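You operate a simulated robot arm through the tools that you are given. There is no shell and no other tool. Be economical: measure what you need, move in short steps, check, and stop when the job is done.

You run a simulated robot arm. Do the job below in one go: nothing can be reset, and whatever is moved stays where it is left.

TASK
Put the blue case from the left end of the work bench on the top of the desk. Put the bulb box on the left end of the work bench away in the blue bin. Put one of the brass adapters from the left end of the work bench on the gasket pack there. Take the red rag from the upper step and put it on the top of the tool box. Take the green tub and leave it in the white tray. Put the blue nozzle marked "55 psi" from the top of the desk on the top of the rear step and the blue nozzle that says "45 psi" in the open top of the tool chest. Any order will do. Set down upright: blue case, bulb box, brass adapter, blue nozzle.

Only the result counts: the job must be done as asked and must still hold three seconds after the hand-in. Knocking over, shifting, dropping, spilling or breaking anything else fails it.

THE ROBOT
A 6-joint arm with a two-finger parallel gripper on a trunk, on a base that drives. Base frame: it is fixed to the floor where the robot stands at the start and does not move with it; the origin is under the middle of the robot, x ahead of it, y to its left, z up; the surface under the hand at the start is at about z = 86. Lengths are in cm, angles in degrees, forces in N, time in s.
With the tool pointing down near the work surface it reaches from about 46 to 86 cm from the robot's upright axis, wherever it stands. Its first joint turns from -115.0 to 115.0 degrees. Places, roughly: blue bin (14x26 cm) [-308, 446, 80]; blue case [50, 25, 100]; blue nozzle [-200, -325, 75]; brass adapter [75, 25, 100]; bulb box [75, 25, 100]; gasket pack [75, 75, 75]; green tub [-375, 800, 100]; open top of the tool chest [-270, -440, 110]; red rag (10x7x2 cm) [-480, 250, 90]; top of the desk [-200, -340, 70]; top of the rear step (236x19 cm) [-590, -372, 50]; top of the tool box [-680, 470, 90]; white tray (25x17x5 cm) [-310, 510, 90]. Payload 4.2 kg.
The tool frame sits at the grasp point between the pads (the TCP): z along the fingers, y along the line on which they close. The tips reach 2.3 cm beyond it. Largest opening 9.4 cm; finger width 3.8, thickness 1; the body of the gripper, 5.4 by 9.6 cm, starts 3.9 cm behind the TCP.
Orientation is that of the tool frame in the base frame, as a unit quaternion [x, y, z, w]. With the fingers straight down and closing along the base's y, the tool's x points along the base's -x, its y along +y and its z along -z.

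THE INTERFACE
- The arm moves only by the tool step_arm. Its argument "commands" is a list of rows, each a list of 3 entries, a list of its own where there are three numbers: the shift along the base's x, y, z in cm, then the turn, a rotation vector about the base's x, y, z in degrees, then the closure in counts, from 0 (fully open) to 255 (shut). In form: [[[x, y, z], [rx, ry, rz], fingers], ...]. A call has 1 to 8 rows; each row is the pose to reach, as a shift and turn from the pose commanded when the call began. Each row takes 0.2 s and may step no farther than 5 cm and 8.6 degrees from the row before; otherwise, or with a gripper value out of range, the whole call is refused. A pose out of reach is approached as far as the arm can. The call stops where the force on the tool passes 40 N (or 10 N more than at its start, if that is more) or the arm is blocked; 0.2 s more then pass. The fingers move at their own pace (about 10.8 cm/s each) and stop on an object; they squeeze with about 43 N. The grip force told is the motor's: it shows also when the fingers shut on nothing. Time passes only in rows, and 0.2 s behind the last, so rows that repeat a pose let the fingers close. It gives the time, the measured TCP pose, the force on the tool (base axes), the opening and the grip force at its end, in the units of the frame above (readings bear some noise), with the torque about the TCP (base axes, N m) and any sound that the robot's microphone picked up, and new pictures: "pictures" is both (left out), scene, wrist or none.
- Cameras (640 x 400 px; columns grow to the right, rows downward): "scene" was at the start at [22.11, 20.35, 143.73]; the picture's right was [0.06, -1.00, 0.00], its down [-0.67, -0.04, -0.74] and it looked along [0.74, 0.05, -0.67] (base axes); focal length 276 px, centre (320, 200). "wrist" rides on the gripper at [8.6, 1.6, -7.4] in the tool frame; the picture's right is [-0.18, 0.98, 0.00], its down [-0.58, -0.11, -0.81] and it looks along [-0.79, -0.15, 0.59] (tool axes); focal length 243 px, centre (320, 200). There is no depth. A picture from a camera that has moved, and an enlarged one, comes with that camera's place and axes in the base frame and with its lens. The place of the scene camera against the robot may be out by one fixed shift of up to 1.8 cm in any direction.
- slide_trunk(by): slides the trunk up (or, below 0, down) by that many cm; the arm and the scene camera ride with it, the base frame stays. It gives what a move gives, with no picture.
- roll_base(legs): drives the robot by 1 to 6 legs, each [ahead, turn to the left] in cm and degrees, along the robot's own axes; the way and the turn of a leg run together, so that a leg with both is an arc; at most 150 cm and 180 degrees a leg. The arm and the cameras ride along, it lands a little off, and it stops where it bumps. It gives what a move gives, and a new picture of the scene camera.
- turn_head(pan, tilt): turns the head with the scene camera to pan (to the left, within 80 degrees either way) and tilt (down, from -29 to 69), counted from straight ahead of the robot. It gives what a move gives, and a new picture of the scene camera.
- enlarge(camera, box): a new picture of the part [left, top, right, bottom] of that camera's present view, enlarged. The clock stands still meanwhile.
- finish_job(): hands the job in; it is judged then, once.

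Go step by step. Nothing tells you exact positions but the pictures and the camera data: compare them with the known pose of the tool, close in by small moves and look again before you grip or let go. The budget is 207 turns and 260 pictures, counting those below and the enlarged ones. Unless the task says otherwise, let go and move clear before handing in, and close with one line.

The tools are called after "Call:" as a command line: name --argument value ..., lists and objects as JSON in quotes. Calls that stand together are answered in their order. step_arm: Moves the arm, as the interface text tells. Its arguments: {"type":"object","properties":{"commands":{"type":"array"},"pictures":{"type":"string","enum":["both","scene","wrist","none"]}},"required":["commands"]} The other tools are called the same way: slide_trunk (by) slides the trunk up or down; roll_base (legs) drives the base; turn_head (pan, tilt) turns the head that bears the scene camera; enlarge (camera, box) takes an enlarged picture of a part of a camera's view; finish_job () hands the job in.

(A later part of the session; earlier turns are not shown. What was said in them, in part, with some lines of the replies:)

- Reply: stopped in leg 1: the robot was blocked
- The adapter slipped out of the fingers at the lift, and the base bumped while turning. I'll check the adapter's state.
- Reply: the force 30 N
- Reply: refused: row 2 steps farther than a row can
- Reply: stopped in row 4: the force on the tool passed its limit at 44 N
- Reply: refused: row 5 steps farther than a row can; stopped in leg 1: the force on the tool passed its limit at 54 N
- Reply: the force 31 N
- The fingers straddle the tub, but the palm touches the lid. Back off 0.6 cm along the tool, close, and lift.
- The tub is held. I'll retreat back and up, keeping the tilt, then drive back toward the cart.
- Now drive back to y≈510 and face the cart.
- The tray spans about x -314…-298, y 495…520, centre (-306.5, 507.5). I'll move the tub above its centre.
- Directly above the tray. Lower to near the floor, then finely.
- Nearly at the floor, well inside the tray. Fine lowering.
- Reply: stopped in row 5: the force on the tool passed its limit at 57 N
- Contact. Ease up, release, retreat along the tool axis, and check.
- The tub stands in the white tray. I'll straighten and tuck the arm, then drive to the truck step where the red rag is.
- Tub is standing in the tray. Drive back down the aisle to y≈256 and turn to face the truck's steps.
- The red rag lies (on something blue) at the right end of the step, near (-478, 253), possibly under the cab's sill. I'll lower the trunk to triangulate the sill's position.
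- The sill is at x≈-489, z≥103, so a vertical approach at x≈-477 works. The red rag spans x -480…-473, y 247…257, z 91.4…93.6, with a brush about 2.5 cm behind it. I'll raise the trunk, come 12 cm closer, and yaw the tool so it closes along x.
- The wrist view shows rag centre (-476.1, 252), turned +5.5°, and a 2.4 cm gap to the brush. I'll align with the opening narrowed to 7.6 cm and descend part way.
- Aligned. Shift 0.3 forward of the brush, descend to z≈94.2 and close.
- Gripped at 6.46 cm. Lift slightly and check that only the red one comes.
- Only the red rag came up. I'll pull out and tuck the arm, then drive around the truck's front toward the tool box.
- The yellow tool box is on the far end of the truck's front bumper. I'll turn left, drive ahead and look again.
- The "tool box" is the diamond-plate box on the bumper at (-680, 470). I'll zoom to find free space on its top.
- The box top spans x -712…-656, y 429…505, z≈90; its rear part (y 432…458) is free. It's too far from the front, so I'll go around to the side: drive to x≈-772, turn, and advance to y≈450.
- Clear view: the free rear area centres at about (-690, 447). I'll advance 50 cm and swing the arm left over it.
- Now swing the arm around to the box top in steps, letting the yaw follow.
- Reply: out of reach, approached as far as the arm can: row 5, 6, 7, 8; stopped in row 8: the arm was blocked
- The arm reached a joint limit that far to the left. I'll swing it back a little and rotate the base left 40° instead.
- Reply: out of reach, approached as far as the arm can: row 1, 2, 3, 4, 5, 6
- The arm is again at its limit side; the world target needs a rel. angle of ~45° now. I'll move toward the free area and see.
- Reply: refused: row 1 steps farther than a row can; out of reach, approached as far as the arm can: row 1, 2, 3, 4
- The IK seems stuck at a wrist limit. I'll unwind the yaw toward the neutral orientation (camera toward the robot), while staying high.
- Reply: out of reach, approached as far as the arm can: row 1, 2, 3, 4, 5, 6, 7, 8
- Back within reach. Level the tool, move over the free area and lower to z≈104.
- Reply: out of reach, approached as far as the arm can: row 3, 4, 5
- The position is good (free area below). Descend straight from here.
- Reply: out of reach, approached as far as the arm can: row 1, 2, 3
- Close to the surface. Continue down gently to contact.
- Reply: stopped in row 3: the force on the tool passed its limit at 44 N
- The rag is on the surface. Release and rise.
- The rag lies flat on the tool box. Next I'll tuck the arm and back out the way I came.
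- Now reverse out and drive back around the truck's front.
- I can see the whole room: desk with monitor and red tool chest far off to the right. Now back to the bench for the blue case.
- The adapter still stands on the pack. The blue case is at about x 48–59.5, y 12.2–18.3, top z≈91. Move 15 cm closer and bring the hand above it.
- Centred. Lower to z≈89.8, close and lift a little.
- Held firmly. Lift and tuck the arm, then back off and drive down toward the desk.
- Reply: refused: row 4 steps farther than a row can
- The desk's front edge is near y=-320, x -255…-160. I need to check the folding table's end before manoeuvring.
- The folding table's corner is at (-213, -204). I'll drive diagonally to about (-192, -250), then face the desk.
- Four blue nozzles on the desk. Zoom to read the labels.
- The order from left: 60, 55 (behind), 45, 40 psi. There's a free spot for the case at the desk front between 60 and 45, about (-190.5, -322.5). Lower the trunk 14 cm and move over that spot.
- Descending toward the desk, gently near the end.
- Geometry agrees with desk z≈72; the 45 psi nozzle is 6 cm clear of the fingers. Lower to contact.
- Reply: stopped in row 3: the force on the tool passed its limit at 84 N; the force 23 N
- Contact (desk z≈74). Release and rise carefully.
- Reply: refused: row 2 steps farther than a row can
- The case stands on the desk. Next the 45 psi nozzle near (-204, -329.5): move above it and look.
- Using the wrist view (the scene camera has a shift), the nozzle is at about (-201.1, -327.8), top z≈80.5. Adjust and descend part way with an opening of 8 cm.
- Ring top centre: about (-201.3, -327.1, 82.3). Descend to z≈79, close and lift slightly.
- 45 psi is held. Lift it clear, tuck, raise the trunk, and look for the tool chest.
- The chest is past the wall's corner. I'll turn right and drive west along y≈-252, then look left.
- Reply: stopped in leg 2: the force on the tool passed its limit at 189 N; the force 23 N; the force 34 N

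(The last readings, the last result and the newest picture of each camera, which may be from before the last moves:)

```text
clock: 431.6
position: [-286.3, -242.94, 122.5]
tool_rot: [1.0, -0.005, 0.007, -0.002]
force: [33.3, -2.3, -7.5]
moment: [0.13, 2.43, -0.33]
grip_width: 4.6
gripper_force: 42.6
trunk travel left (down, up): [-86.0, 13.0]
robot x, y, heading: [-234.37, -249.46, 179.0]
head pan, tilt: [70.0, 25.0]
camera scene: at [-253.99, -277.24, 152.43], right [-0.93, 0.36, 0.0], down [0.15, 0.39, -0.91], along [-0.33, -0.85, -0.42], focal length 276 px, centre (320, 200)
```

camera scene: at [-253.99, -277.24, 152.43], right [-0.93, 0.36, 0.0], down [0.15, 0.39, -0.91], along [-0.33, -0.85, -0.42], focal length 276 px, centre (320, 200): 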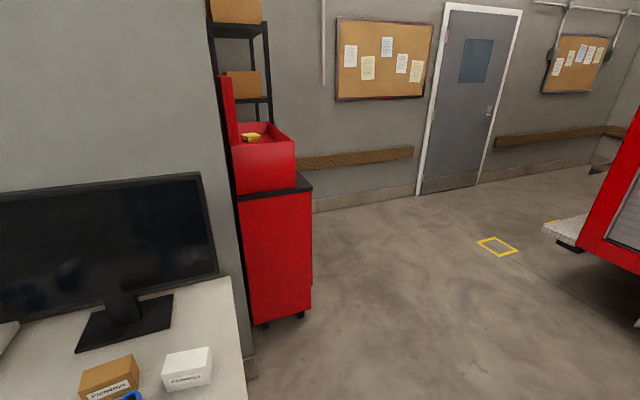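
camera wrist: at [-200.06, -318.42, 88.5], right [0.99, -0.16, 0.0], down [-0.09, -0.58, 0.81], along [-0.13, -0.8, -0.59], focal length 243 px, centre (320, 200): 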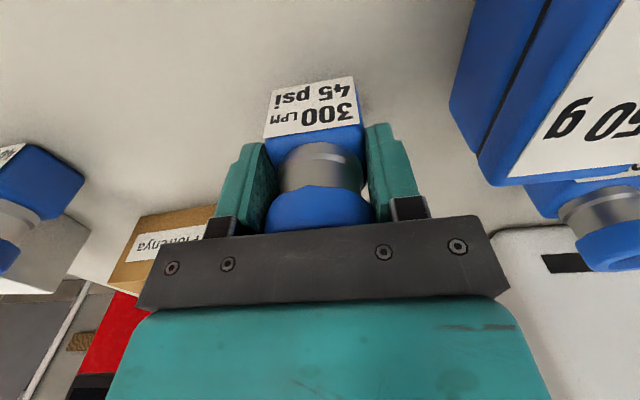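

The hand bumped a hanging exhaust hose near (-293, -243). I'll back off at once and choose a path farther from it, with the arm shifted to the left.

Call:
roll_base --legs '[[-28, 0]]'

Call:
turn_head --pan 0 --tilt 15

```text
clock: 433.6
position: [-258.81, -243.56, 122.5]
tool_rot: [1.0, -0.005, 0.006, -0.001]
force: [0.2, 0.1, -2.7]
moment: [0.02, 0.02, 0.02]
grip_width: 4.56
gripper_force: 42.9
trunk travel left (down, up): [-86.0, 13.0]
robot x, y, heading: [-206.12, -250.7, 179.0]
head pan, tilt: [70.0, 25.0]
camera scene: at [-226.42, -277.77, 152.4], right [-0.93, 0.36, 0.0], down [0.15, 0.39, -0.91], along [-0.33, -0.85, -0.42], focal length 276 px, centre (320, 200)
```

scene: 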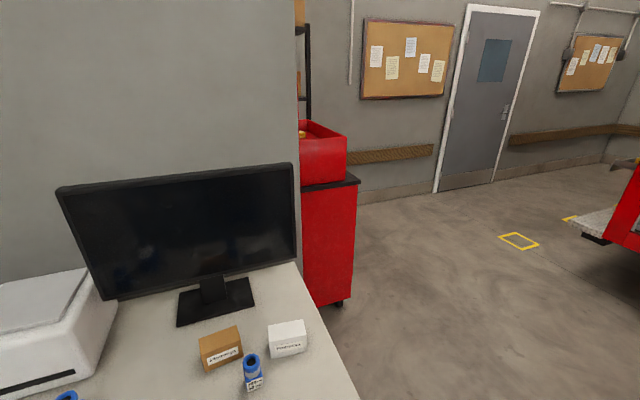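

```text
clock: 435.0
position: [-258.86, -243.48, 122.57]
tool_rot: [1.0, -0.005, 0.006, -0.001]
force: [-0.3, -0.5, -2.8]
moment: [-0.01, -0.01, 0.03]
grip_width: 4.57
gripper_force: 43.2
trunk travel left (down, up): [-86.0, 13.0]
robot x, y, heading: [-206.38, -250.16, 179.0]
head pan, tilt: [0.0, 15.0]
camera scene: at [-232.44, -269.01, 154.03], right [0.02, 1.0, 0.0], down [0.26, 0.0, -0.97], along [-0.97, 0.02, -0.26], focal length 276 px, centre (320, 200)
```

scene: 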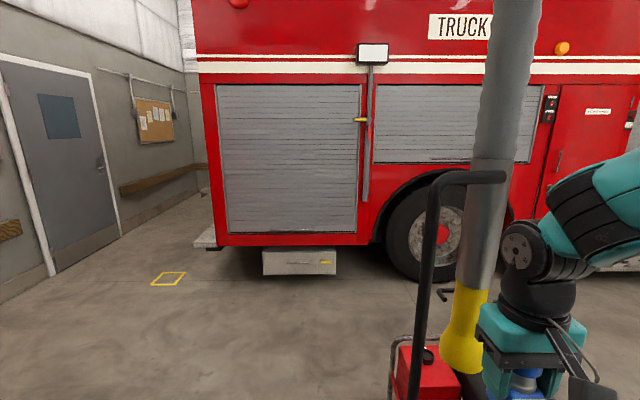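

The hose hangs at about (-298, -232). I'll shift the arm left (south), sidestep the base to y≈-278, and pass with clearance.

Call:
step_arm --commands '[[[0.8, -4.5, 0], [0, 0, 5], 255], [[1.6, -9, 0], [0, 0, 10], 255], [[2.8, -13.5, 0], [0, 0, 15], 255], [[4, -18, 0], [0, 0, 20], 255]]' --pictures "none"

Call:
roll_base --legs '[[0, 91], [28, 0], [0, -91]]'

```text
clock: 436.0
position: [-254.51, -261.55, 122.37]
tool_rot: [0.986, 0.169, 0.006, -0.001]
force: [-0.9, 0.6, -3.4]
moment: [-0.03, 0.02, 0.03]
grip_width: 4.55
gripper_force: 43.0
trunk travel left (down, up): [-86.0, 13.0]
robot x, y, heading: [-206.1, -250.3, 179.1]
head pan, tilt: [0.0, 15.0]
```

```text
clock: 445.7
position: [-253.94, -290.58, 122.44]
tool_rot: [0.984, 0.178, 0.006, -0.002]
force: [0.4, -0.2, -2.1]
moment: [0.01, -0.04, 0.0]
grip_width: 4.57
gripper_force: 43.5
trunk travel left (down, up): [-86.0, 13.0]
robot x, y, heading: [-205.7, -278.86, 180.0]
head pan, tilt: [0.0, 15.0]
camera scene: at [-231.64, -297.64, 154.03], right [0.0, 1.0, 0.0], down [0.26, 0.0, -0.97], along [-0.97, 0.0, -0.26], focal length 276 px, centre (320, 200)
```

scene: 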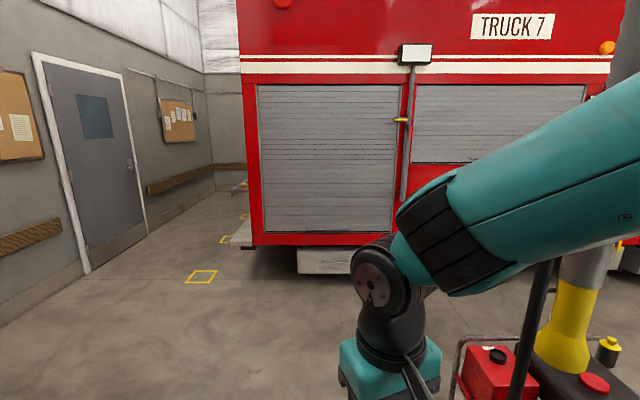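

Hose at (-300, -232) and post near y=-238 leave about 8 cm clearance to the elbow. Drive on to x≈-342.

Call:
roll_base --legs '[[70, 2], [68, 0]]'

Call:
turn_head --pan 72 --tilt 20

```text
clock: 453.0
position: [-392.51, -298.01, 122.51]
tool_rot: [0.98, 0.199, 0.006, -0.002]
force: [-0.2, 0.3, -2.9]
moment: [-0.01, -0.01, 0.01]
grip_width: 4.59
gripper_force: 43.1
trunk travel left (down, up): [-86.0, 13.0]
robot x, y, heading: [-345.22, -283.67, -177.4]
head pan, tilt: [0.0, 15.0]
camera scene: at [-369.9, -304.02, 154.03], right [-0.04, 1.0, 0.0], down [0.26, 0.01, -0.97], along [-0.96, -0.04, -0.26], focal length 276 px, centre (320, 200)
```

scene: 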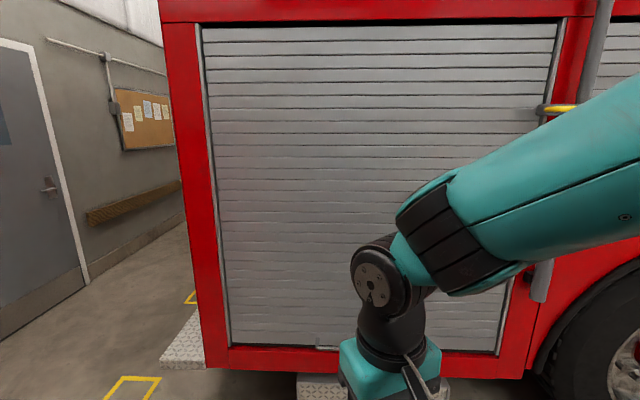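

```text
clock: 454.4
position: [-392.53, -297.95, 122.42]
tool_rot: [0.98, 0.199, 0.006, -0.002]
force: [0.2, -0.6, -2.9]
moment: [0.04, -0.01, 0.03]
grip_width: 4.59
gripper_force: 43.0
trunk travel left (down, up): [-86.0, 13.0]
robot x, y, heading: [-344.78, -283.78, -177.6]
head pan, tilt: [72.0, 20.0]
camera scene: at [-363.08, -312.59, 153.21], right [-0.96, 0.27, 0.0], down [0.09, 0.33, -0.94], along [-0.25, -0.91, -0.34], focal length 276 px, centre (320, 200)
```

scene: 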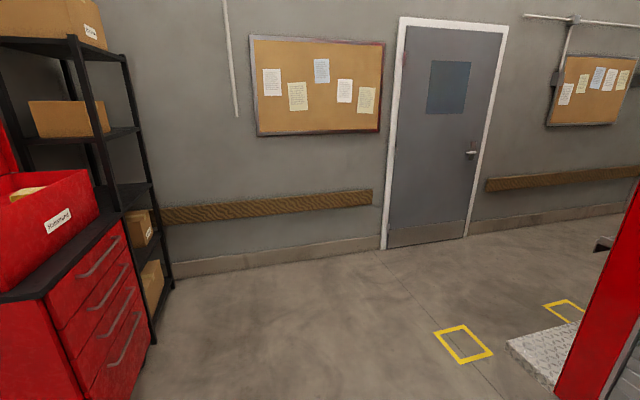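

Passed the hose. The chest's drawers face west at x≈-297. I'll raise the hand, drive to (-352, -440) and face the chest.

Call:
slide_trunk --by 13

Call:
step_arm --commands '[[[0, 0, 4], [0, 0, 0], 255], [[0, 0, 8], [0, 0, 0], 255]]' --pictures "none"

Call:
roll_base --legs '[[12, 0], [0, 87.5], [78, 0], [78, 0], [0, 90]]'

Call:
turn_head --pan -5 --tilt 35

```text
clock: 456.0
position: [-392.5, -298.03, 135.31]
tool_rot: [0.98, 0.199, 0.006, -0.002]
force: [-0.6, -0.1, -2.4]
moment: [0.02, -0.02, -0.03]
grip_width: 4.57
gripper_force: 43.1
trunk travel left (down, up): [-99.0, 0.0]
robot x, y, heading: [-344.76, -283.95, -177.3]
head pan, tilt: [72.0, 20.0]
```

```text
clock: 456.6
position: [-392.47, -298.03, 143.38]
tool_rot: [0.98, 0.198, 0.005, -0.001]
force: [-0.9, 0.2, -3.2]
moment: [0.01, -0.03, -0.02]
grip_width: 4.59
gripper_force: 43.2
trunk travel left (down, up): [-99.0, 0.0]
robot x, y, heading: [-344.91, -283.8, -177.6]
head pan, tilt: [72.0, 20.0]
```

```text
clock: 472.8
position: [-315.76, -429.44, 143.4]
tool_rot: [-0.148, 0.989, -0.002, -0.006]
force: [-1.0, 0.0, -2.2]
moment: [0.0, 0.05, -0.01]
grip_width: 4.55
gripper_force: 42.9
trunk travel left (down, up): [-99.0, 0.0]
robot x, y, heading: [-364.56, -438.52, -3.5]
head pan, tilt: [72.0, 20.0]
camera scene: at [-346.34, -411.17, 166.21], right [0.93, -0.36, 0.0], down [-0.12, -0.32, -0.94], along [0.34, 0.88, -0.34], focal length 276 px, centre (320, 200)
```

scene: 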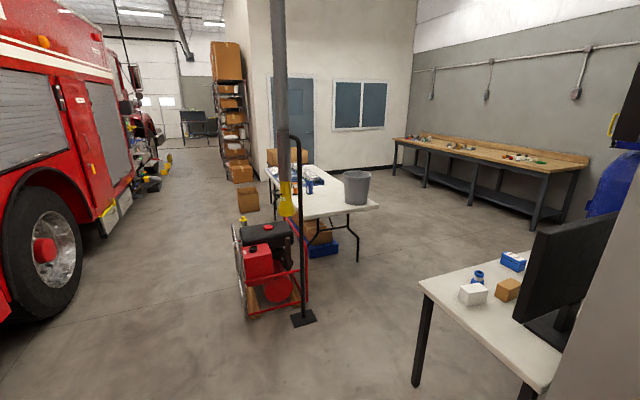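

```text
clock: 474.3
position: [-315.85, -429.46, 143.33]
tool_rot: [-0.149, 0.989, -0.001, -0.006]
force: [-0.1, 0.2, -2.9]
moment: [0.0, -0.02, -0.01]
grip_width: 4.56
gripper_force: 43.2
trunk travel left (down, up): [-99.0, 0.0]
robot x, y, heading: [-364.77, -439.01, -3.6]
head pan, tilt: [-5.0, 35.0]
camera scene: at [-341.01, -421.11, 163.83], right [-0.14, -0.99, 0.0], down [-0.57, 0.08, -0.82], along [0.81, -0.12, -0.57], focal length 276 px, centre (320, 200)
```

scene: 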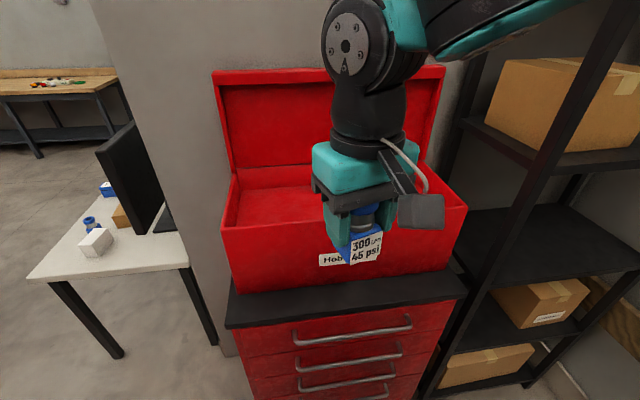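

The chest's top box is open: rim z≈121.5, x -290…-262, y -405…-467, lid upright behind. I'll come 14 cm closer and look inside with the wrist camera.

Call:
roll_base --legs '[[14, 3]]'

Call:
step_arm --commands '[[[4, -1.5, 0], [0, 0, -5], 255], [[8, -3, 0], [0, 0, -10], 255], [[12, -4.5, 0], [0, 0, -15], 255], [[16, -6, 0], [0, 0, -17], 255], [[20, -7.5, -1], [0, 0, -17], 255], [[24, -9, -2], [0, 0, -17], 255]]' --pictures "both"

```text
clock: 475.6
position: [-302.42, -427.26, 143.44]
tool_rot: [-0.176, 0.984, -0.002, -0.006]
force: [-1.0, 0.0, -1.3]
moment: [0.03, 0.01, 0.02]
grip_width: 4.56
gripper_force: 42.6
trunk travel left (down, up): [-99.0, 0.0]
robot x, y, heading: [-350.61, -439.48, -0.2]
head pan, tilt: [-5.0, 35.0]
camera scene: at [-328.0, -420.26, 163.83], right [-0.09, -1.0, 0.0], down [-0.57, 0.05, -0.82], along [0.82, -0.08, -0.57], focal length 276 px, centre (320, 200)
```

scene: 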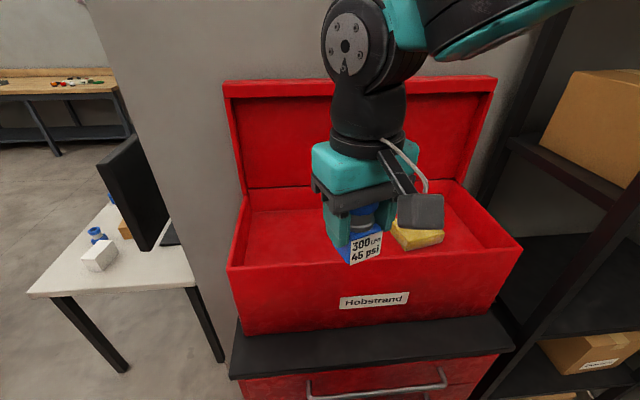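

```text
clock: 477.0
position: [-278.33, -436.41, 141.18]
tool_rot: [-0.027, 1.0, -0.002, -0.006]
force: [-0.5, -0.2, -1.6]
moment: [0.0, -0.03, 0.02]
grip_width: 4.57
gripper_force: 42.7
trunk travel left (down, up): [-99.0, 0.0]
robot x, y, heading: [-350.4, -439.32, -0.3]
head pan, tilt: [-5.0, 35.0]
camera scene: at [-328.01, -420.25, 163.83], right [-0.09, -1.0, 0.0], down [-0.57, 0.05, -0.82], along [0.82, -0.08, -0.57], focal length 276 px, centre (320, 200)
camera wrist: at [-286.97, -435.16, 148.83], right [0.13, 0.99, 0.0], down [0.6, -0.07, 0.8], along [0.79, -0.11, -0.6], focal length 243 px, centre (320, 200)
```

scene: 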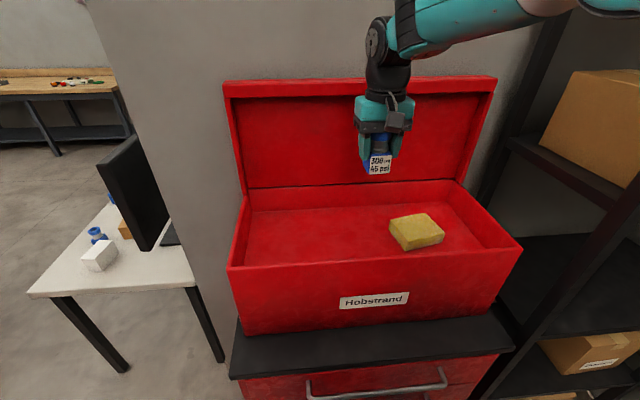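
wrist: 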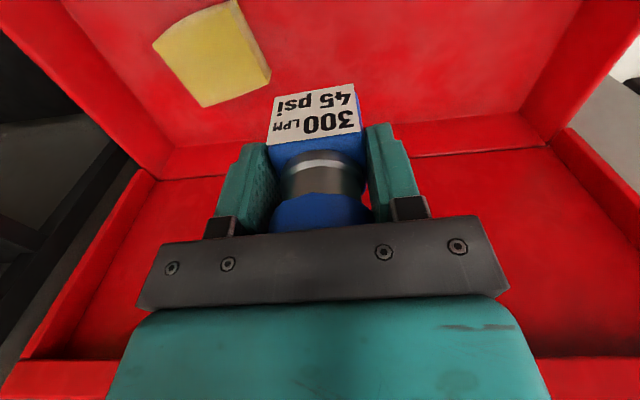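

The box interior is shallow with a yellow sponge at the right. I'll set the nozzle in the free left part at about (-277, -427).

Call:
step_arm --commands '[[[0.5, 4, -2], [0, 0, -3], 255], [[1, 8.5, -4], [0, 0, -3], 255], [[1, 9, -8.5], [0, 0, -3], 255], [[1, 9, -13], [0, 0, -3], 255], [[1, 9, -17], [0, 0, -3], 255]]' --pictures "both"

```text
clock: 478.2
position: [-277.37, -427.42, 124.42]
tool_rot: [-0.002, 1.0, 0.0, -0.006]
force: [-1.0, 0.3, -2.8]
moment: [0.02, 0.0, 0.01]
grip_width: 4.57
gripper_force: 42.9
trunk travel left (down, up): [-99.0, 0.0]
robot x, y, heading: [-350.72, -439.2, -0.3]
head pan, tilt: [-5.0, 35.0]
camera scene: at [-327.98, -420.27, 163.84], right [-0.09, -1.0, 0.0], down [-0.57, 0.05, -0.82], along [0.82, -0.08, -0.57], focal length 276 px, centre (320, 200)
camera wrist: at [-286.02, -425.63, 132.12], right [0.18, 0.98, 0.0], down [0.59, -0.11, 0.8], along [0.79, -0.15, -0.6], focal length 243 px, centre (320, 200)
```

scene: 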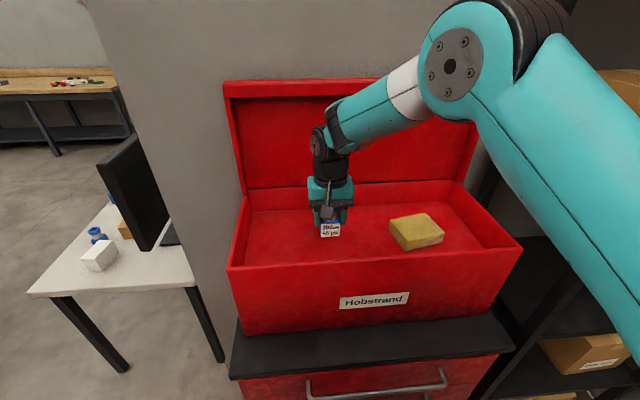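
wrist: 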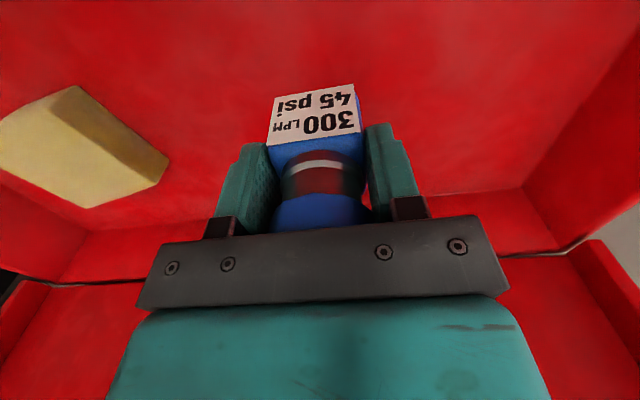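

Call:
step_arm --commands '[[[0, 0, -2], [0, 0, 0], 255], [[0, 0, -3], [0, 0, 0], 255], [[0, 0, -3.8], [0, 0, 0], 255], [[0, 0, -4.6], [0, 0, 0], 255], [[0, 0, -5.4], [0, 0, 0], 255], [[0, 0, -6.2], [0, 0, 0], 255], [[0, 0, -7], [0, 0, 0], 255]]' --pictures "scene"

```text
clock: 479.8
position: [-277.11, -427.04, 118.41]
tool_rot: [-0.001, 1.0, 0.002, 0.0]
force: [1.5, 0.2, 18.5]
moment: [-0.42, 0.31, 0.04]
grip_width: 4.57
gripper_force: 43.0
trunk travel left (down, up): [-99.0, 0.0]
robot x, y, heading: [-350.51, -439.09, -0.4]
head pan, tilt: [-5.0, 35.0]
stopped in row 7: the force on the tool passed its limit at 61 N (the readings are from after the stop); the commanded pose is now the measured one
camera scene: at [-328.07, -420.3, 163.84], right [-0.09, -1.0, 0.0], down [-0.57, 0.05, -0.82], along [0.82, -0.08, -0.57], focal length 276 px, centre (320, 200)
```

scene: 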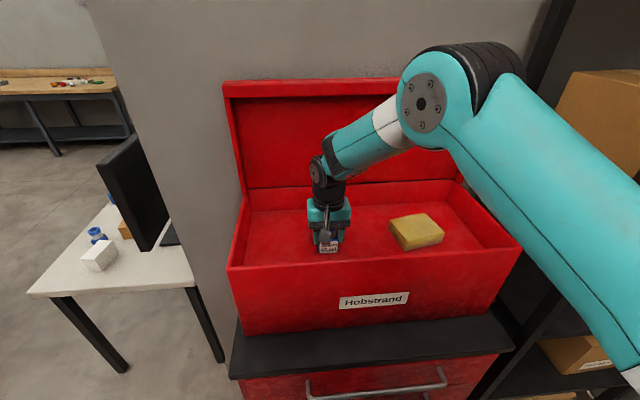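

Floor reached (z≈113). Release and rise straight.

Call:
step_arm --commands '[[[0, 0, 0.1], [0, 0, 0], 255], [[0, 0, 0.1], [0, 0, 0], 40], [[0, 0, 0.1], [0, 0, 0], 40], [[0, 0, 2], [0, 0, 0], 40], [[0, 0, 6], [0, 0, 0], 40], [[0, 0, 10.5], [0, 0, 0], 40], [[0, 0, 15], [0, 0, 0], 40], [[0, 0, 19.5], [0, 0, 0], 40]]' --pictures "both"

```text
clock: 481.6
position: [-277.22, -427.48, 137.7]
tool_rot: [-0.001, 1.0, 0.0, -0.004]
force: [-0.3, 0.0, 0.1]
moment: [0.02, 0.01, 0.02]
grip_width: 7.94
gripper_force: 0.0
trunk travel left (down, up): [-99.0, 0.0]
robot x, y, heading: [-350.52, -439.22, -0.4]
head pan, tilt: [-5.0, 35.0]
camera scene: at [-327.94, -420.26, 163.82], right [-0.09, -1.0, 0.0], down [-0.57, 0.05, -0.82], along [0.82, -0.08, -0.57], focal length 276 px, centre (320, 200)
camera wrist: at [-285.8, -425.78, 145.39], right [0.18, 0.98, 0.0], down [0.59, -0.11, 0.8], along [0.79, -0.15, -0.6], focal length 243 px, centre (320, 200)
```

scene: 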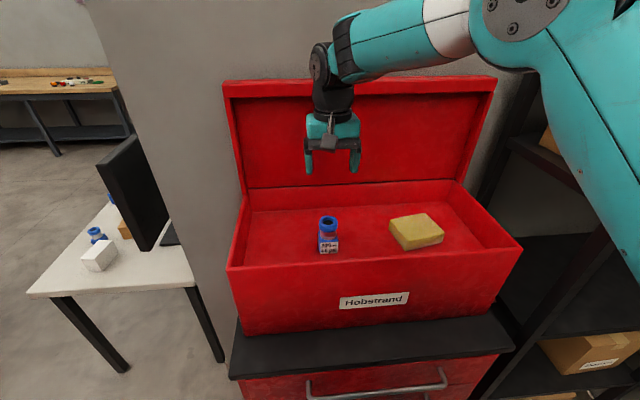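
wrist: 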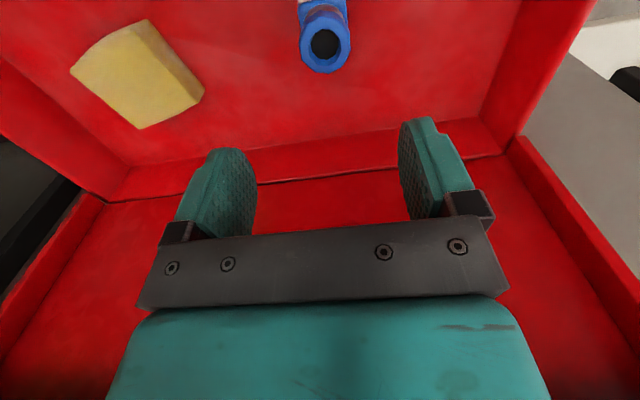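

The 45 psi nozzle stands in the chest. Tuck the arm, return to the desk on the same path.

Call:
step_arm --commands '[[[-3.9, -1.9, 1], [0, 0, 0], 0], [[-7.8, -3.8, 1], [0, 0, 0], 0], [[-11.7, -5.7, 1], [0, 0, 0], 0], [[-15.6, -7.6, 1], [0, 0, 0], 0], [[-19.5, -9.5, 1], [0, 0, 0], 0], [[-23.3, -11.5, 1], [0, 0, 0], 0]]' --pictures "none"

Call:
roll_base --legs '[[-12, 0], [0, 90.4], [78, 0], [77, 0], [0, -90], [75, 0]]'

```text
clock: 483.0
position: [-300.54, -438.54, 138.54]
tool_rot: [-0.001, 1.0, 0.0, -0.003]
force: [0.3, 0.2, 0.2]
moment: [0.01, 0.02, -0.05]
grip_width: 9.39
gripper_force: 0.0
trunk travel left (down, up): [-99.0, 0.0]
robot x, y, heading: [-350.79, -439.44, -0.2]
head pan, tilt: [-5.0, 35.0]
```

```text
clock: 503.0
position: [-236.72, -284.92, 138.43]
tool_rot: [-0.001, 1.0, 0.0, -0.003]
force: [0.2, 0.1, 0.6]
moment: [0.02, 0.01, -0.01]
grip_width: 9.39
gripper_force: 0.1
trunk travel left (down, up): [-99.0, 0.0]
robot x, y, heading: [-286.41, -285.97, -0.1]
head pan, tilt: [-5.0, 35.0]
camera scene: at [-264.15, -266.7, 163.83], right [-0.09, -1.0, 0.0], down [-0.57, 0.05, -0.82], along [0.82, -0.08, -0.57], focal length 276 px, centre (320, 200)
```

scene: 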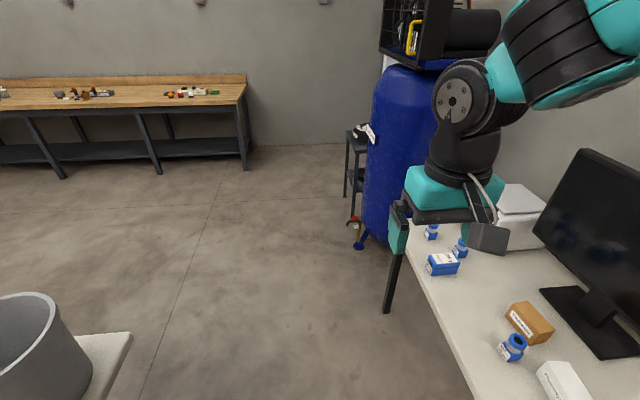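

Call:
roll_base --legs '[[0, 9], [92, 0], [0, -99], [-22, 0]]'

Call:
slide_trunk --by -33

Call:
turn_head --pan 0 --tilt 42

```text
clock: 513.9
position: [-194.98, -300.41, 138.61]
tool_rot: [0.711, 0.703, 0.001, -0.002]
force: [-0.6, -0.2, -0.5]
moment: [0.02, -0.01, -0.02]
grip_width: 9.39
gripper_force: 0.1
trunk travel left (down, up): [-99.0, 0.0]
robot x, y, heading: [-195.08, -250.4, -91.3]
head pan, tilt: [-5.0, 35.0]
camera scene: at [-178.05, -274.44, 163.82], right [-0.99, 0.11, 0.0], down [0.06, 0.57, -0.82], along [-0.09, -0.81, -0.57], focal length 276 px, centre (320, 200)
```

scene: 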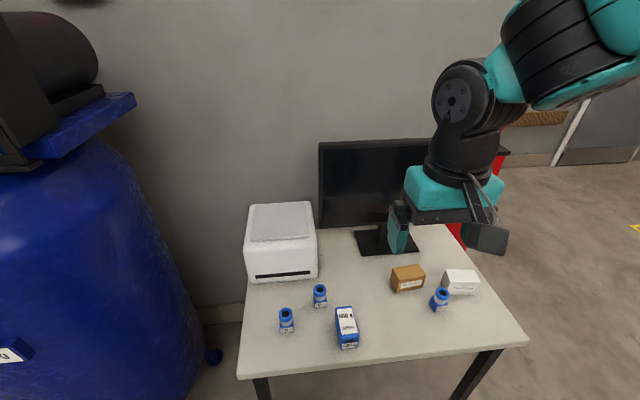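

```text
clock: 517.2
position: [-194.95, -300.4, 105.43]
tool_rot: [0.711, 0.703, 0.001, -0.001]
force: [0.0, 0.5, -0.7]
moment: [0.02, 0.0, -0.02]
grip_width: 9.4
gripper_force: 0.0
trunk travel left (down, up): [-66.0, 33.0]
robot x, y, heading: [-194.87, -250.14, -91.4]
head pan, tilt: [-5.0, 35.0]
```

```text
clock: 517.9
position: [-194.96, -300.46, 105.5]
tool_rot: [0.711, 0.703, 0.002, -0.002]
force: [-0.6, 0.8, 0.3]
moment: [0.0, 0.0, 0.0]
grip_width: 9.4
gripper_force: 0.0
trunk travel left (down, up): [-66.0, 33.0]
robot x, y, heading: [-194.46, -250.24, -91.3]
head pan, tilt: [0.0, 42.0]
camera scene: at [-177.27, -274.01, 129.78], right [-1.0, 0.02, 0.0], down [0.01, 0.67, -0.74], along [-0.02, -0.74, -0.67], focal length 276 px, centre (320, 200)
```

scene: 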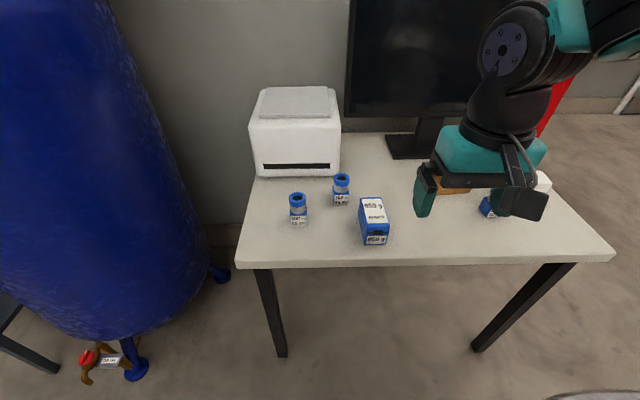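

The 55 psi nozzle estimates to (-184, -336). I'll move 10 cm closer and bring the hand above it at a safe height.

Call:
roll_base --legs '[[10, 1.3]]'

Call:
step_arm --commands '[[[2, -4, -1.5], [0, 0, 0], 0], [[4, -8, -3], [0, 0, 0], 0], [[6, -12, -5], [0, 0, 0], 0], [[8, -16, -7], [0, 0, 0], 0], [[10, -20, -9], [0, 0, 0], 0], [[11, -23.5, -11], [0, 0, 0], 0]]' --pictures "both"

```text
clock: 519.0
position: [-193.87, -310.57, 105.53]
tool_rot: [0.704, 0.71, 0.002, -0.002]
force: [-0.4, -0.4, -0.1]
moment: [-0.02, 0.03, 0.04]
grip_width: 9.42
gripper_force: 0.0
trunk travel left (down, up): [-66.0, 33.0]
robot x, y, heading: [-194.8, -260.66, -89.8]
head pan, tilt: [0.0, 42.0]
camera scene: at [-176.83, -283.74, 129.78], right [-1.0, 0.0, 0.0], down [0.0, 0.67, -0.74], along [0.0, -0.74, -0.67], focal length 276 px, centre (320, 200)
```

scene: 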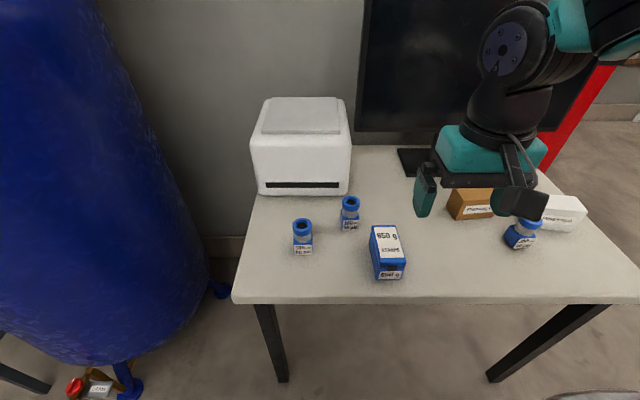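

```text
clock: 520.4
position: [-182.87, -334.07, 94.54]
tool_rot: [0.703, 0.712, 0.003, 0.0]
force: [0.0, 0.7, 0.0]
moment: [0.03, 0.02, -0.02]
grip_width: 9.4
gripper_force: 0.1
trunk travel left (down, up): [-66.0, 33.0]
robot x, y, heading: [-194.92, -260.62, -89.9]
head pan, tilt: [0.0, 42.0]
camera scene: at [-176.84, -283.68, 129.79], right [-1.0, 0.0, 0.0], down [0.0, 0.67, -0.74], along [0.0, -0.74, -0.67], focal length 276 px, centre (320, 200)
camera wrist: at [-181.35, -325.24, 102.16], right [0.98, -0.17, 0.0], down [-0.1, -0.59, 0.8], along [-0.14, -0.79, -0.59], focal length 243 px, centre (320, 200)
```

scene: 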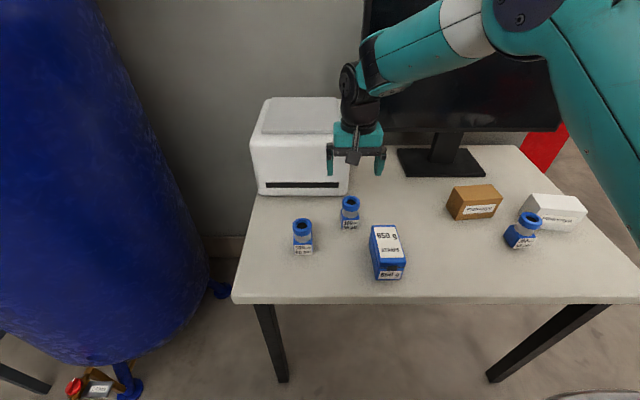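
wrist: 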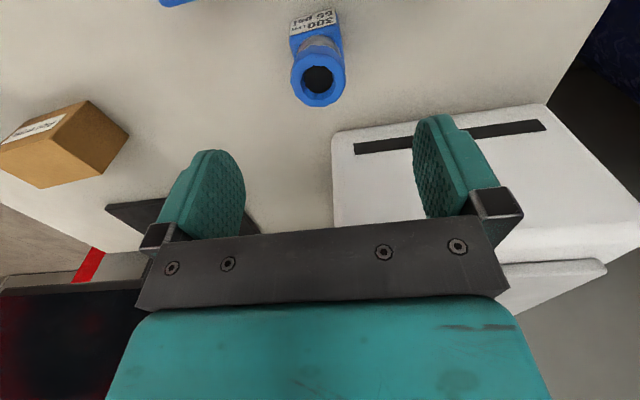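

Centred within 1 cm. Descend to z≈79, close and lift.

Call:
step_arm --commands '[[[-0.3, -1, -4.5], [0, 0, 0], 35], [[-0.3, -1, -9], [0, 0, 0], 35], [[-0.3, -1, -12], [0, 0, 0], 35]]' --pictures "wrist"

```text
clock: 521.2
position: [-183.31, -335.11, 82.4]
tool_rot: [0.703, 0.711, 0.001, -0.001]
force: [-0.3, 0.5, 0.5]
moment: [0.0, -0.01, 0.0]
grip_width: 8.14
gripper_force: 0.1
trunk travel left (down, up): [-66.0, 33.0]
robot x, y, heading: [-195.05, -260.4, -90.1]
head pan, tilt: [0.0, 42.0]
camera wrist: at [-181.77, -326.42, 90.11], right [0.98, -0.17, 0.0], down [-0.1, -0.59, 0.8], along [-0.14, -0.79, -0.59], focal length 243 px, centre (320, 200)
```

wrist: 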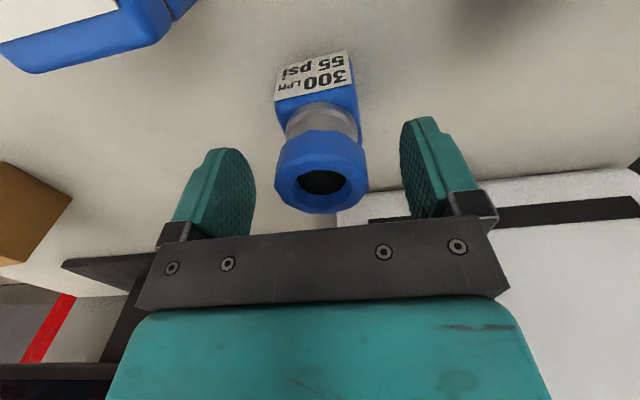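

Call:
step_arm --commands '[[[0, 0, -1.7], [0, 0, 0], 35], [[0, 0, -3.2], [0, 0, 0], 35], [[0, 0, -3.2], [0, 0, 0], 255], [[0, 0, -3.2], [0, 0, 0], 255], [[0, 0, -3.2], [0, 0, 0], 255], [[0, 0, -2.7], [0, 0, 0], 255], [[0, 0, -1.5], [0, 0, 0], 255]]' --pictures "wrist"

```text
clock: 522.8
position: [-183.1, -335.05, 81.0]
tool_rot: [0.704, 0.711, 0.002, -0.001]
force: [-0.5, 0.4, -2.0]
moment: [0.0, 0.01, 0.0]
grip_width: 4.55
gripper_force: 43.0
trunk travel left (down, up): [-66.0, 33.0]
robot x, y, heading: [-194.86, -260.61, -90.1]
head pan, tilt: [0.0, 42.0]
camera wrist: at [-181.62, -326.32, 88.69], right [0.98, -0.17, 0.0], down [-0.1, -0.59, 0.8], along [-0.14, -0.79, -0.6], focal length 243 px, centre (320, 200)
```

wrist: 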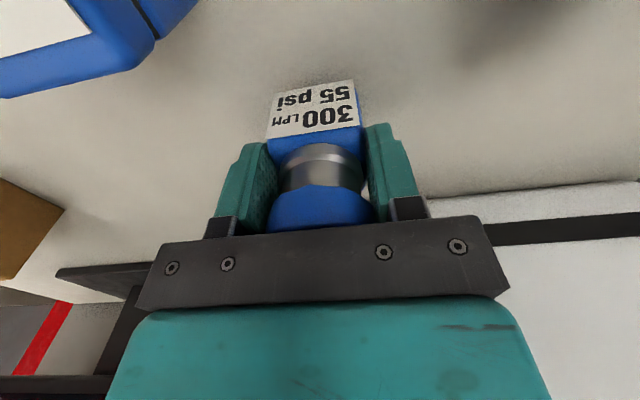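

55 psi is held. Lift, tuck, raise the trunk and head for the rear step.

Call:
step_arm --commands '[[[0, 0, 4.5], [0, 0, 0], 255], [[0, 0, 9], [0, 0, 0], 255], [[-1, 1, 13], [0, 0, 0], 255], [[-3, 5, 15], [0, 0, 0], 255], [[-5, 9, 17], [0, 0, 0], 255], [[-7, 13, 19], [0, 0, 0], 255], [[-9, 17, 21], [0, 0, 0], 255], [[-11, 21, 23], [0, 0, 0], 255]]' --pictures "none"

Call:
slide_trunk --by 18

Call:
roll_base --legs '[[18, 0], [0, -90], [70, 2], [70, 0], [60, 0]]'

```text
clock: 524.6
position: [-194.19, -314.08, 104.1]
tool_rot: [0.704, 0.711, 0.002, -0.001]
force: [-0.4, -1.4, -2.9]
moment: [0.04, 0.04, 0.02]
grip_width: 4.53
gripper_force: 42.9
trunk travel left (down, up): [-66.0, 33.0]
robot x, y, heading: [-194.76, -260.3, -90.0]
head pan, tilt: [0.0, 42.0]
```

```text
clock: 526.6
position: [-194.34, -314.17, 122.07]
tool_rot: [0.703, 0.711, 0.002, -0.002]
force: [-0.3, 0.6, -2.5]
moment: [-0.01, 0.02, 0.05]
grip_width: 4.55
gripper_force: 43.0
trunk travel left (down, up): [-84.0, 15.0]
robot x, y, heading: [-194.98, -260.26, -90.0]
head pan, tilt: [0.0, 42.0]
```

```text
clock: 541.7
position: [-447.38, -291.04, 122.05]
tool_rot: [1.0, 0.027, 0.002, 0.0]
force: [-0.6, -0.4, -2.7]
moment: [0.01, -0.01, 0.01]
grip_width: 4.54
gripper_force: 42.6
trunk travel left (down, up): [-84.0, 15.0]
robot x, y, heading: [-394.02, -288.02, -177.5]
head pan, tilt: [0.0, 42.0]
camera scene: at [-417.89, -308.22, 147.78], right [-0.04, 1.0, 0.0], down [0.67, 0.03, -0.74], along [-0.74, -0.03, -0.67], focal length 276 px, centre (320, 200)
```

scene: 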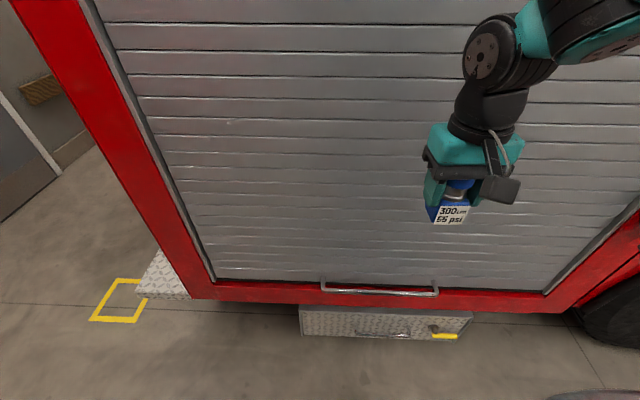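

Next to the truck's rear corner. The rear step's east end is near (-472, -370). I'll line up with it, facing west.

Call:
roll_base --legs '[[0, 87.5], [86, 0], [0, -90]]'

Call:
turn_head --pan 5 --tilt 35

```text
clock: 553.8
position: [-447.6, -375.46, 122.05]
tool_rot: [1.0, 0.005, 0.003, 0.001]
force: [-0.4, 0.6, -1.9]
moment: [-0.01, -0.02, -0.03]
grip_width: 4.57
gripper_force: 42.7
trunk travel left (down, up): [-84.0, 15.0]
robot x, y, heading: [-394.02, -374.59, 180.2]
head pan, tilt: [0.0, 42.0]
camera scene: at [-419.02, -394.01, 147.78], right [0.0, 1.0, 0.0], down [0.67, 0.0, -0.74], along [-0.74, 0.0, -0.67], focal length 276 px, centre (320, 200)
```

scene: 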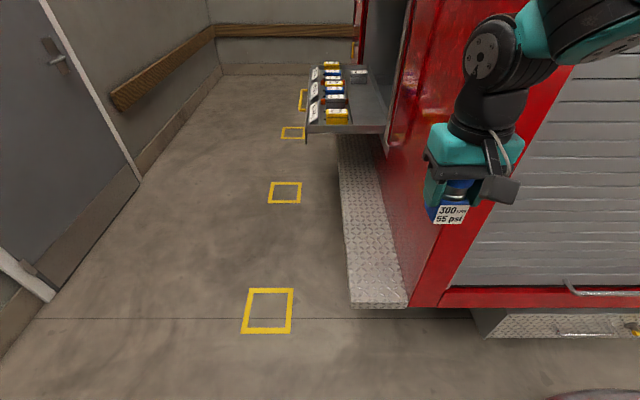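

```text
clock: 554.5
position: [-447.64, -375.48, 122.1]
tool_rot: [1.0, 0.006, 0.003, 0.0]
force: [-0.3, 0.3, -2.2]
moment: [0.01, 0.0, 0.02]
grip_width: 4.57
gripper_force: 42.5
trunk travel left (down, up): [-84.0, 15.0]
robot x, y, heading: [-394.0, -374.71, 180.0]
head pan, tilt: [5.0, 35.0]
camera scene: at [-419.43, -394.77, 148.82], right [-0.09, 1.0, 0.0], down [0.57, 0.05, -0.82], along [-0.82, -0.07, -0.57], focal length 276 px, centre (320, 200)
```

scene: 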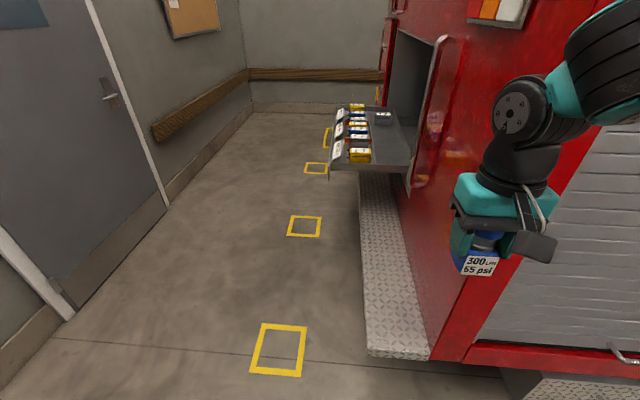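

The step is empty at its near end (x from -469 inward, y -383…-361, truck face at y≈-361). I'll go 12 cm closer, lower the trunk 40 cm, and extend over (-484, -373.5).

Call:
roll_base --legs '[[12, 0]]'

Call:
slide_trunk --by -40

Call:
step_arm --commands '[[[-4.5, 0.3, 0], [0, 0, 0], 255], [[-9, 0.6, 0], [0, 0, 0], 255], [[-13.5, 0.9, 0], [0, 0, 0], 255], [[-18, 1.2, 0], [0, 0, 0], 255], [[-22, 1.5, -2], [0, 0, 0], 255], [[-24.3, 1.7, -5], [0, 0, 0], 255]]' --pictures "both"

```text
clock: 555.8
position: [-460.01, -375.51, 122.1]
tool_rot: [1.0, 0.005, 0.002, 0.0]
force: [-0.2, 0.0, -1.5]
moment: [0.01, -0.03, 0.02]
grip_width: 4.57
gripper_force: 43.3
trunk travel left (down, up): [-84.0, 15.0]
robot x, y, heading: [-406.41, -374.76, -179.9]
head pan, tilt: [5.0, 35.0]
camera scene: at [-431.81, -394.81, 148.83], right [-0.09, 1.0, 0.0], down [0.57, 0.05, -0.82], along [-0.82, -0.07, -0.57], focal length 276 px, centre (320, 200)
```

scene: 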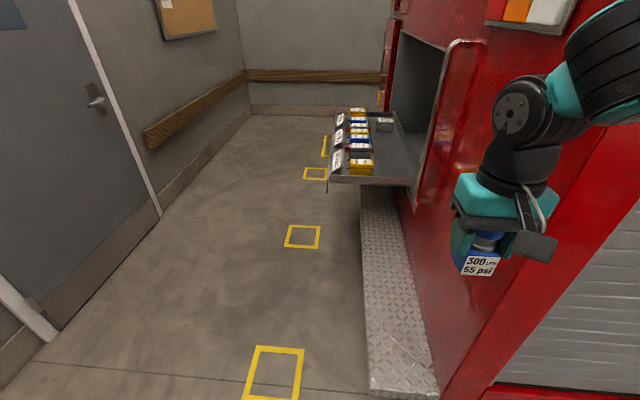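

```text
clock: 559.6
position: [-460.1, -375.51, 82.04]
tool_rot: [1.0, 0.006, 0.002, 0.0]
force: [1.0, -0.3, -2.7]
moment: [0.0, -0.04, 0.03]
grip_width: 4.52
gripper_force: 43.2
trunk travel left (down, up): [-44.0, 55.0]
robot x, y, heading: [-406.99, -374.55, -180.0]
head pan, tilt: [5.0, 35.0]
```

```text
clock: 561.0
position: [-484.44, -373.82, 77.01]
tool_rot: [1.0, 0.005, 0.002, 0.001]
force: [0.1, 1.5, -2.0]
moment: [0.0, 0.0, 0.03]
grip_width: 4.54
gripper_force: 42.7
trunk travel left (down, up): [-44.0, 55.0]
robot x, y, heading: [-406.57, -374.84, -179.8]
head pan, tilt: [5.0, 35.0]
camera scene: at [-431.8, -394.81, 108.84], right [-0.09, 1.0, 0.0], down [0.57, 0.05, -0.82], along [-0.82, -0.07, -0.57], focal length 276 px, centre (320, 200)
camera wrist: at [-475.83, -375.18, 84.69], right [-0.17, -0.98, 0.0], down [-0.59, 0.1, 0.8], along [-0.79, 0.14, -0.6], focal length 243 px, centre (320, 200)
```

scene: 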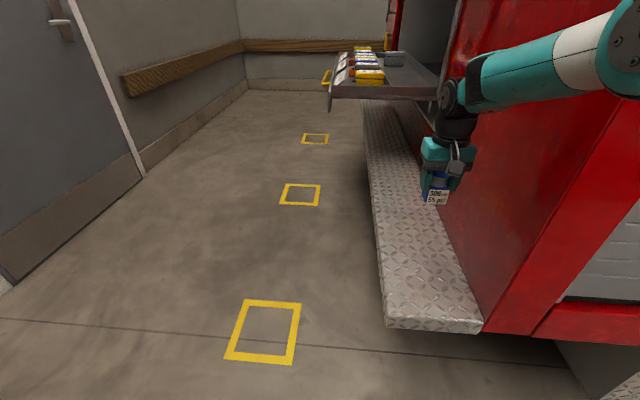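
wrist: 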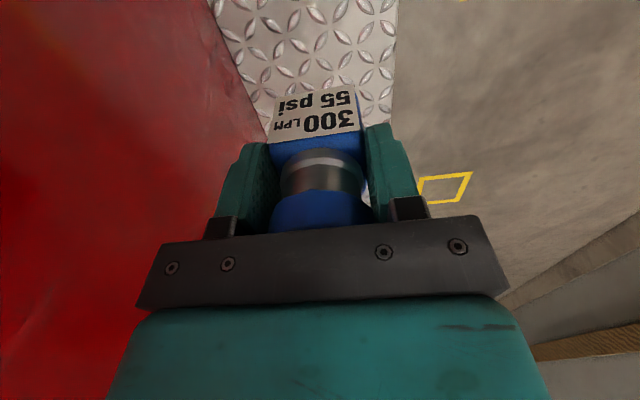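

The step lies below, spanning y -382…-362. Descend.

Call:
step_arm --commands '[[[0, 0.2, -4.5], [0, 0, 0], 255], [[0, 0.2, -9], [0, 0, 0], 255], [[0, 0.2, -13], [0, 0, 0], 255], [[0, 0.2, -16.5], [0, 0, 0], 255]]' --pictures "both"

```text
clock: 562.0
position: [-484.08, -373.8, 60.67]
tool_rot: [1.0, 0.004, 0.002, 0.0]
force: [-0.2, 0.3, -2.2]
moment: [-0.02, -0.03, 0.0]
grip_width: 4.55
gripper_force: 43.0
trunk travel left (down, up): [-44.0, 55.0]
robot x, y, heading: [-406.32, -374.91, -179.8]
head pan, tilt: [5.0, 35.0]
camera scene: at [-431.81, -394.81, 108.84], right [-0.09, 1.0, 0.0], down [0.57, 0.05, -0.82], along [-0.82, -0.07, -0.57], focal length 276 px, centre (320, 200)
camera wrist: at [-475.52, -375.06, 68.24], right [-0.17, -0.98, 0.0], down [-0.59, 0.1, 0.8], along [-0.79, 0.14, -0.6], focal length 243 px, centre (320, 200)
```

scene: 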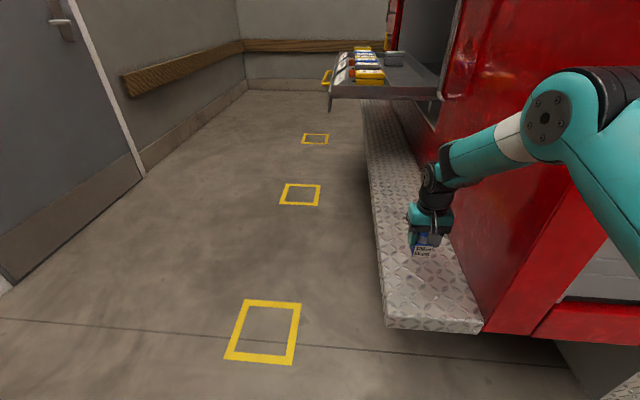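
wrist: 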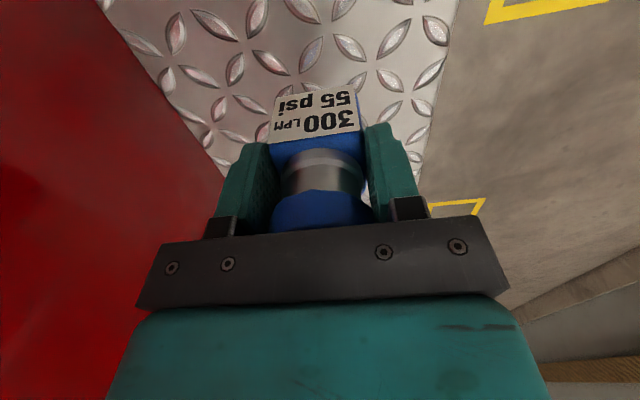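

Near the step. Lower finely to contact.

Call:
step_arm --commands '[[[0, 0.3, -1.2], [0, 0, 0], 255], [[0, 0.3, -2.2], [0, 0, 0], 255], [[0, 0.3, -3], [0, 0, 0], 255], [[0, 0.3, -3.8], [0, 0, 0], 255], [[0, 0.3, -4.6], [0, 0, 0], 255], [[0, 0.3, -5.4], [0, 0, 0], 255], [[0, 0.3, -6.2], [0, 0, 0], 255]]' --pictures "wrist"

```text
clock: 563.6
position: [-484.62, -373.36, 55.04]
tool_rot: [1.0, 0.005, -0.002, 0.002]
force: [3.2, 0.2, 19.7]
moment: [0.22, -0.58, -0.05]
grip_width: 4.52
gripper_force: 42.9
trunk travel left (down, up): [-44.0, 55.0]
robot x, y, heading: [-406.28, -374.7, -179.9]
head pan, tilt: [5.0, 35.0]
stopped in row 7: the force on the tool passed its limit at 51 N (the readings are from after the stop); the commanded pose is now the measured one
camera wrist: at [-475.96, -374.72, 62.74], right [-0.17, -0.98, 0.0], down [-0.58, 0.1, 0.81], along [-0.8, 0.14, -0.59], focal length 243 px, centre (320, 200)
```

wrist: 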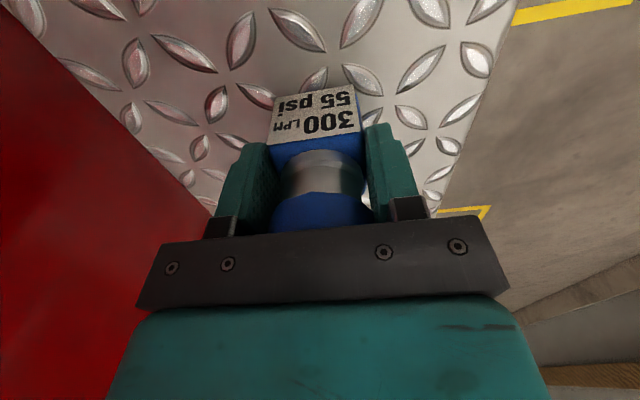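

Resting on the step (z≈50). Release and rise.

Call:
step_arm --commands '[[[0, 0, 0.1], [0, 0, 0], 255], [[0, 0, 0.1], [0, 0, 0], 40], [[0, 0, 0.1], [0, 0, 0], 40], [[0, 0, 2], [0, 0, 0], 40], [[0, 0, 6], [0, 0, 0], 40], [[0, 0, 10.5], [0, 0, 0], 40], [[0, 0, 15], [0, 0, 0], 40], [[0, 0, 19.5], [0, 0, 0], 40]]' --pictures "both"

Call:
enlarge --camera "scene" --box '[350, 180, 510, 300]'

```text
clock: 565.4
position: [-484.62, -373.42, 74.41]
tool_rot: [1.0, 0.005, 0.0, 0.0]
force: [-0.1, -0.3, 0.5]
moment: [-0.01, 0.01, 0.0]
grip_width: 7.91
gripper_force: 0.0
trunk travel left (down, up): [-44.0, 55.0]
robot x, y, heading: [-406.62, -375.22, -180.1]
head pan, tilt: [5.0, 35.0]
camera scene: at [-431.82, -394.81, 108.82], right [-0.09, 1.0, 0.0], down [0.57, 0.05, -0.82], along [-0.82, -0.07, -0.57], focal length 276 px, centre (320, 200)
camera wrist: at [-475.93, -374.83, 81.98], right [-0.17, -0.98, 0.0], down [-0.58, 0.1, 0.81], along [-0.79, 0.14, -0.59], focal length 243 px, centre (320, 200)
```

scene: 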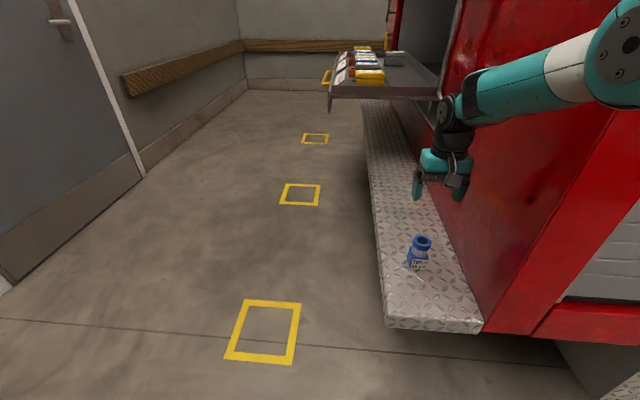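
wrist: 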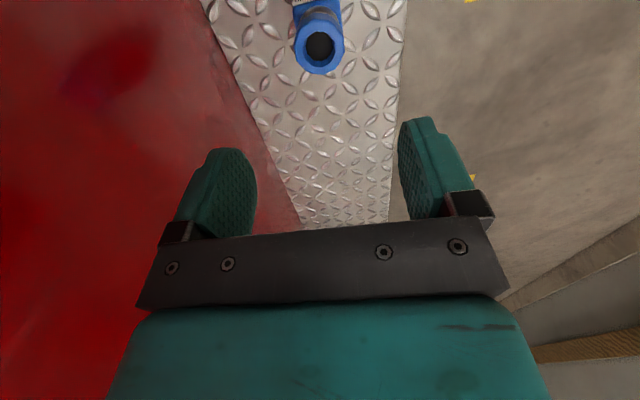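

```text
3.33 times, centred on (430, 240) of scene
camera zoom: at [-431.82, -394.81, 108.82], right [-0.09, 1.0, 0.0], down [0.57, 0.05, -0.82], along [-0.82, -0.07, -0.57], focal length 920 px, centre (-47, 67)
```

zoom: 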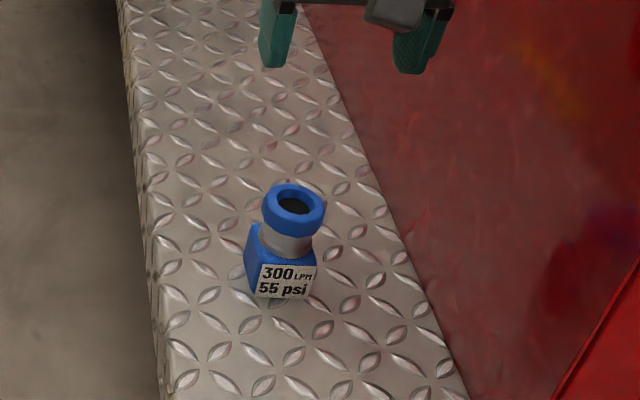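

The 55 psi nozzle stands upright on the rear step, so every item has been placed and the hand is clear. One thing to note is that the hand hit the hanging hose stand at up to 189 N while I drove to the chest. It was still standing when I last saw it. I'll hand in now.

Call:
finish_job

```text
The job is handed in.
```

All seven items are in the places you asked for, and the job is handed in with the hand empty and clear. Along the way I dropped the brass adapter once at pickup (it stayed upright and I re-gripped it). I also bumped the bench with the base, the bin rack post lightly, and the hose stand at up to 189 N. Nothing looked displaced, but I couldn't confirm the hose stand hadn't moved.
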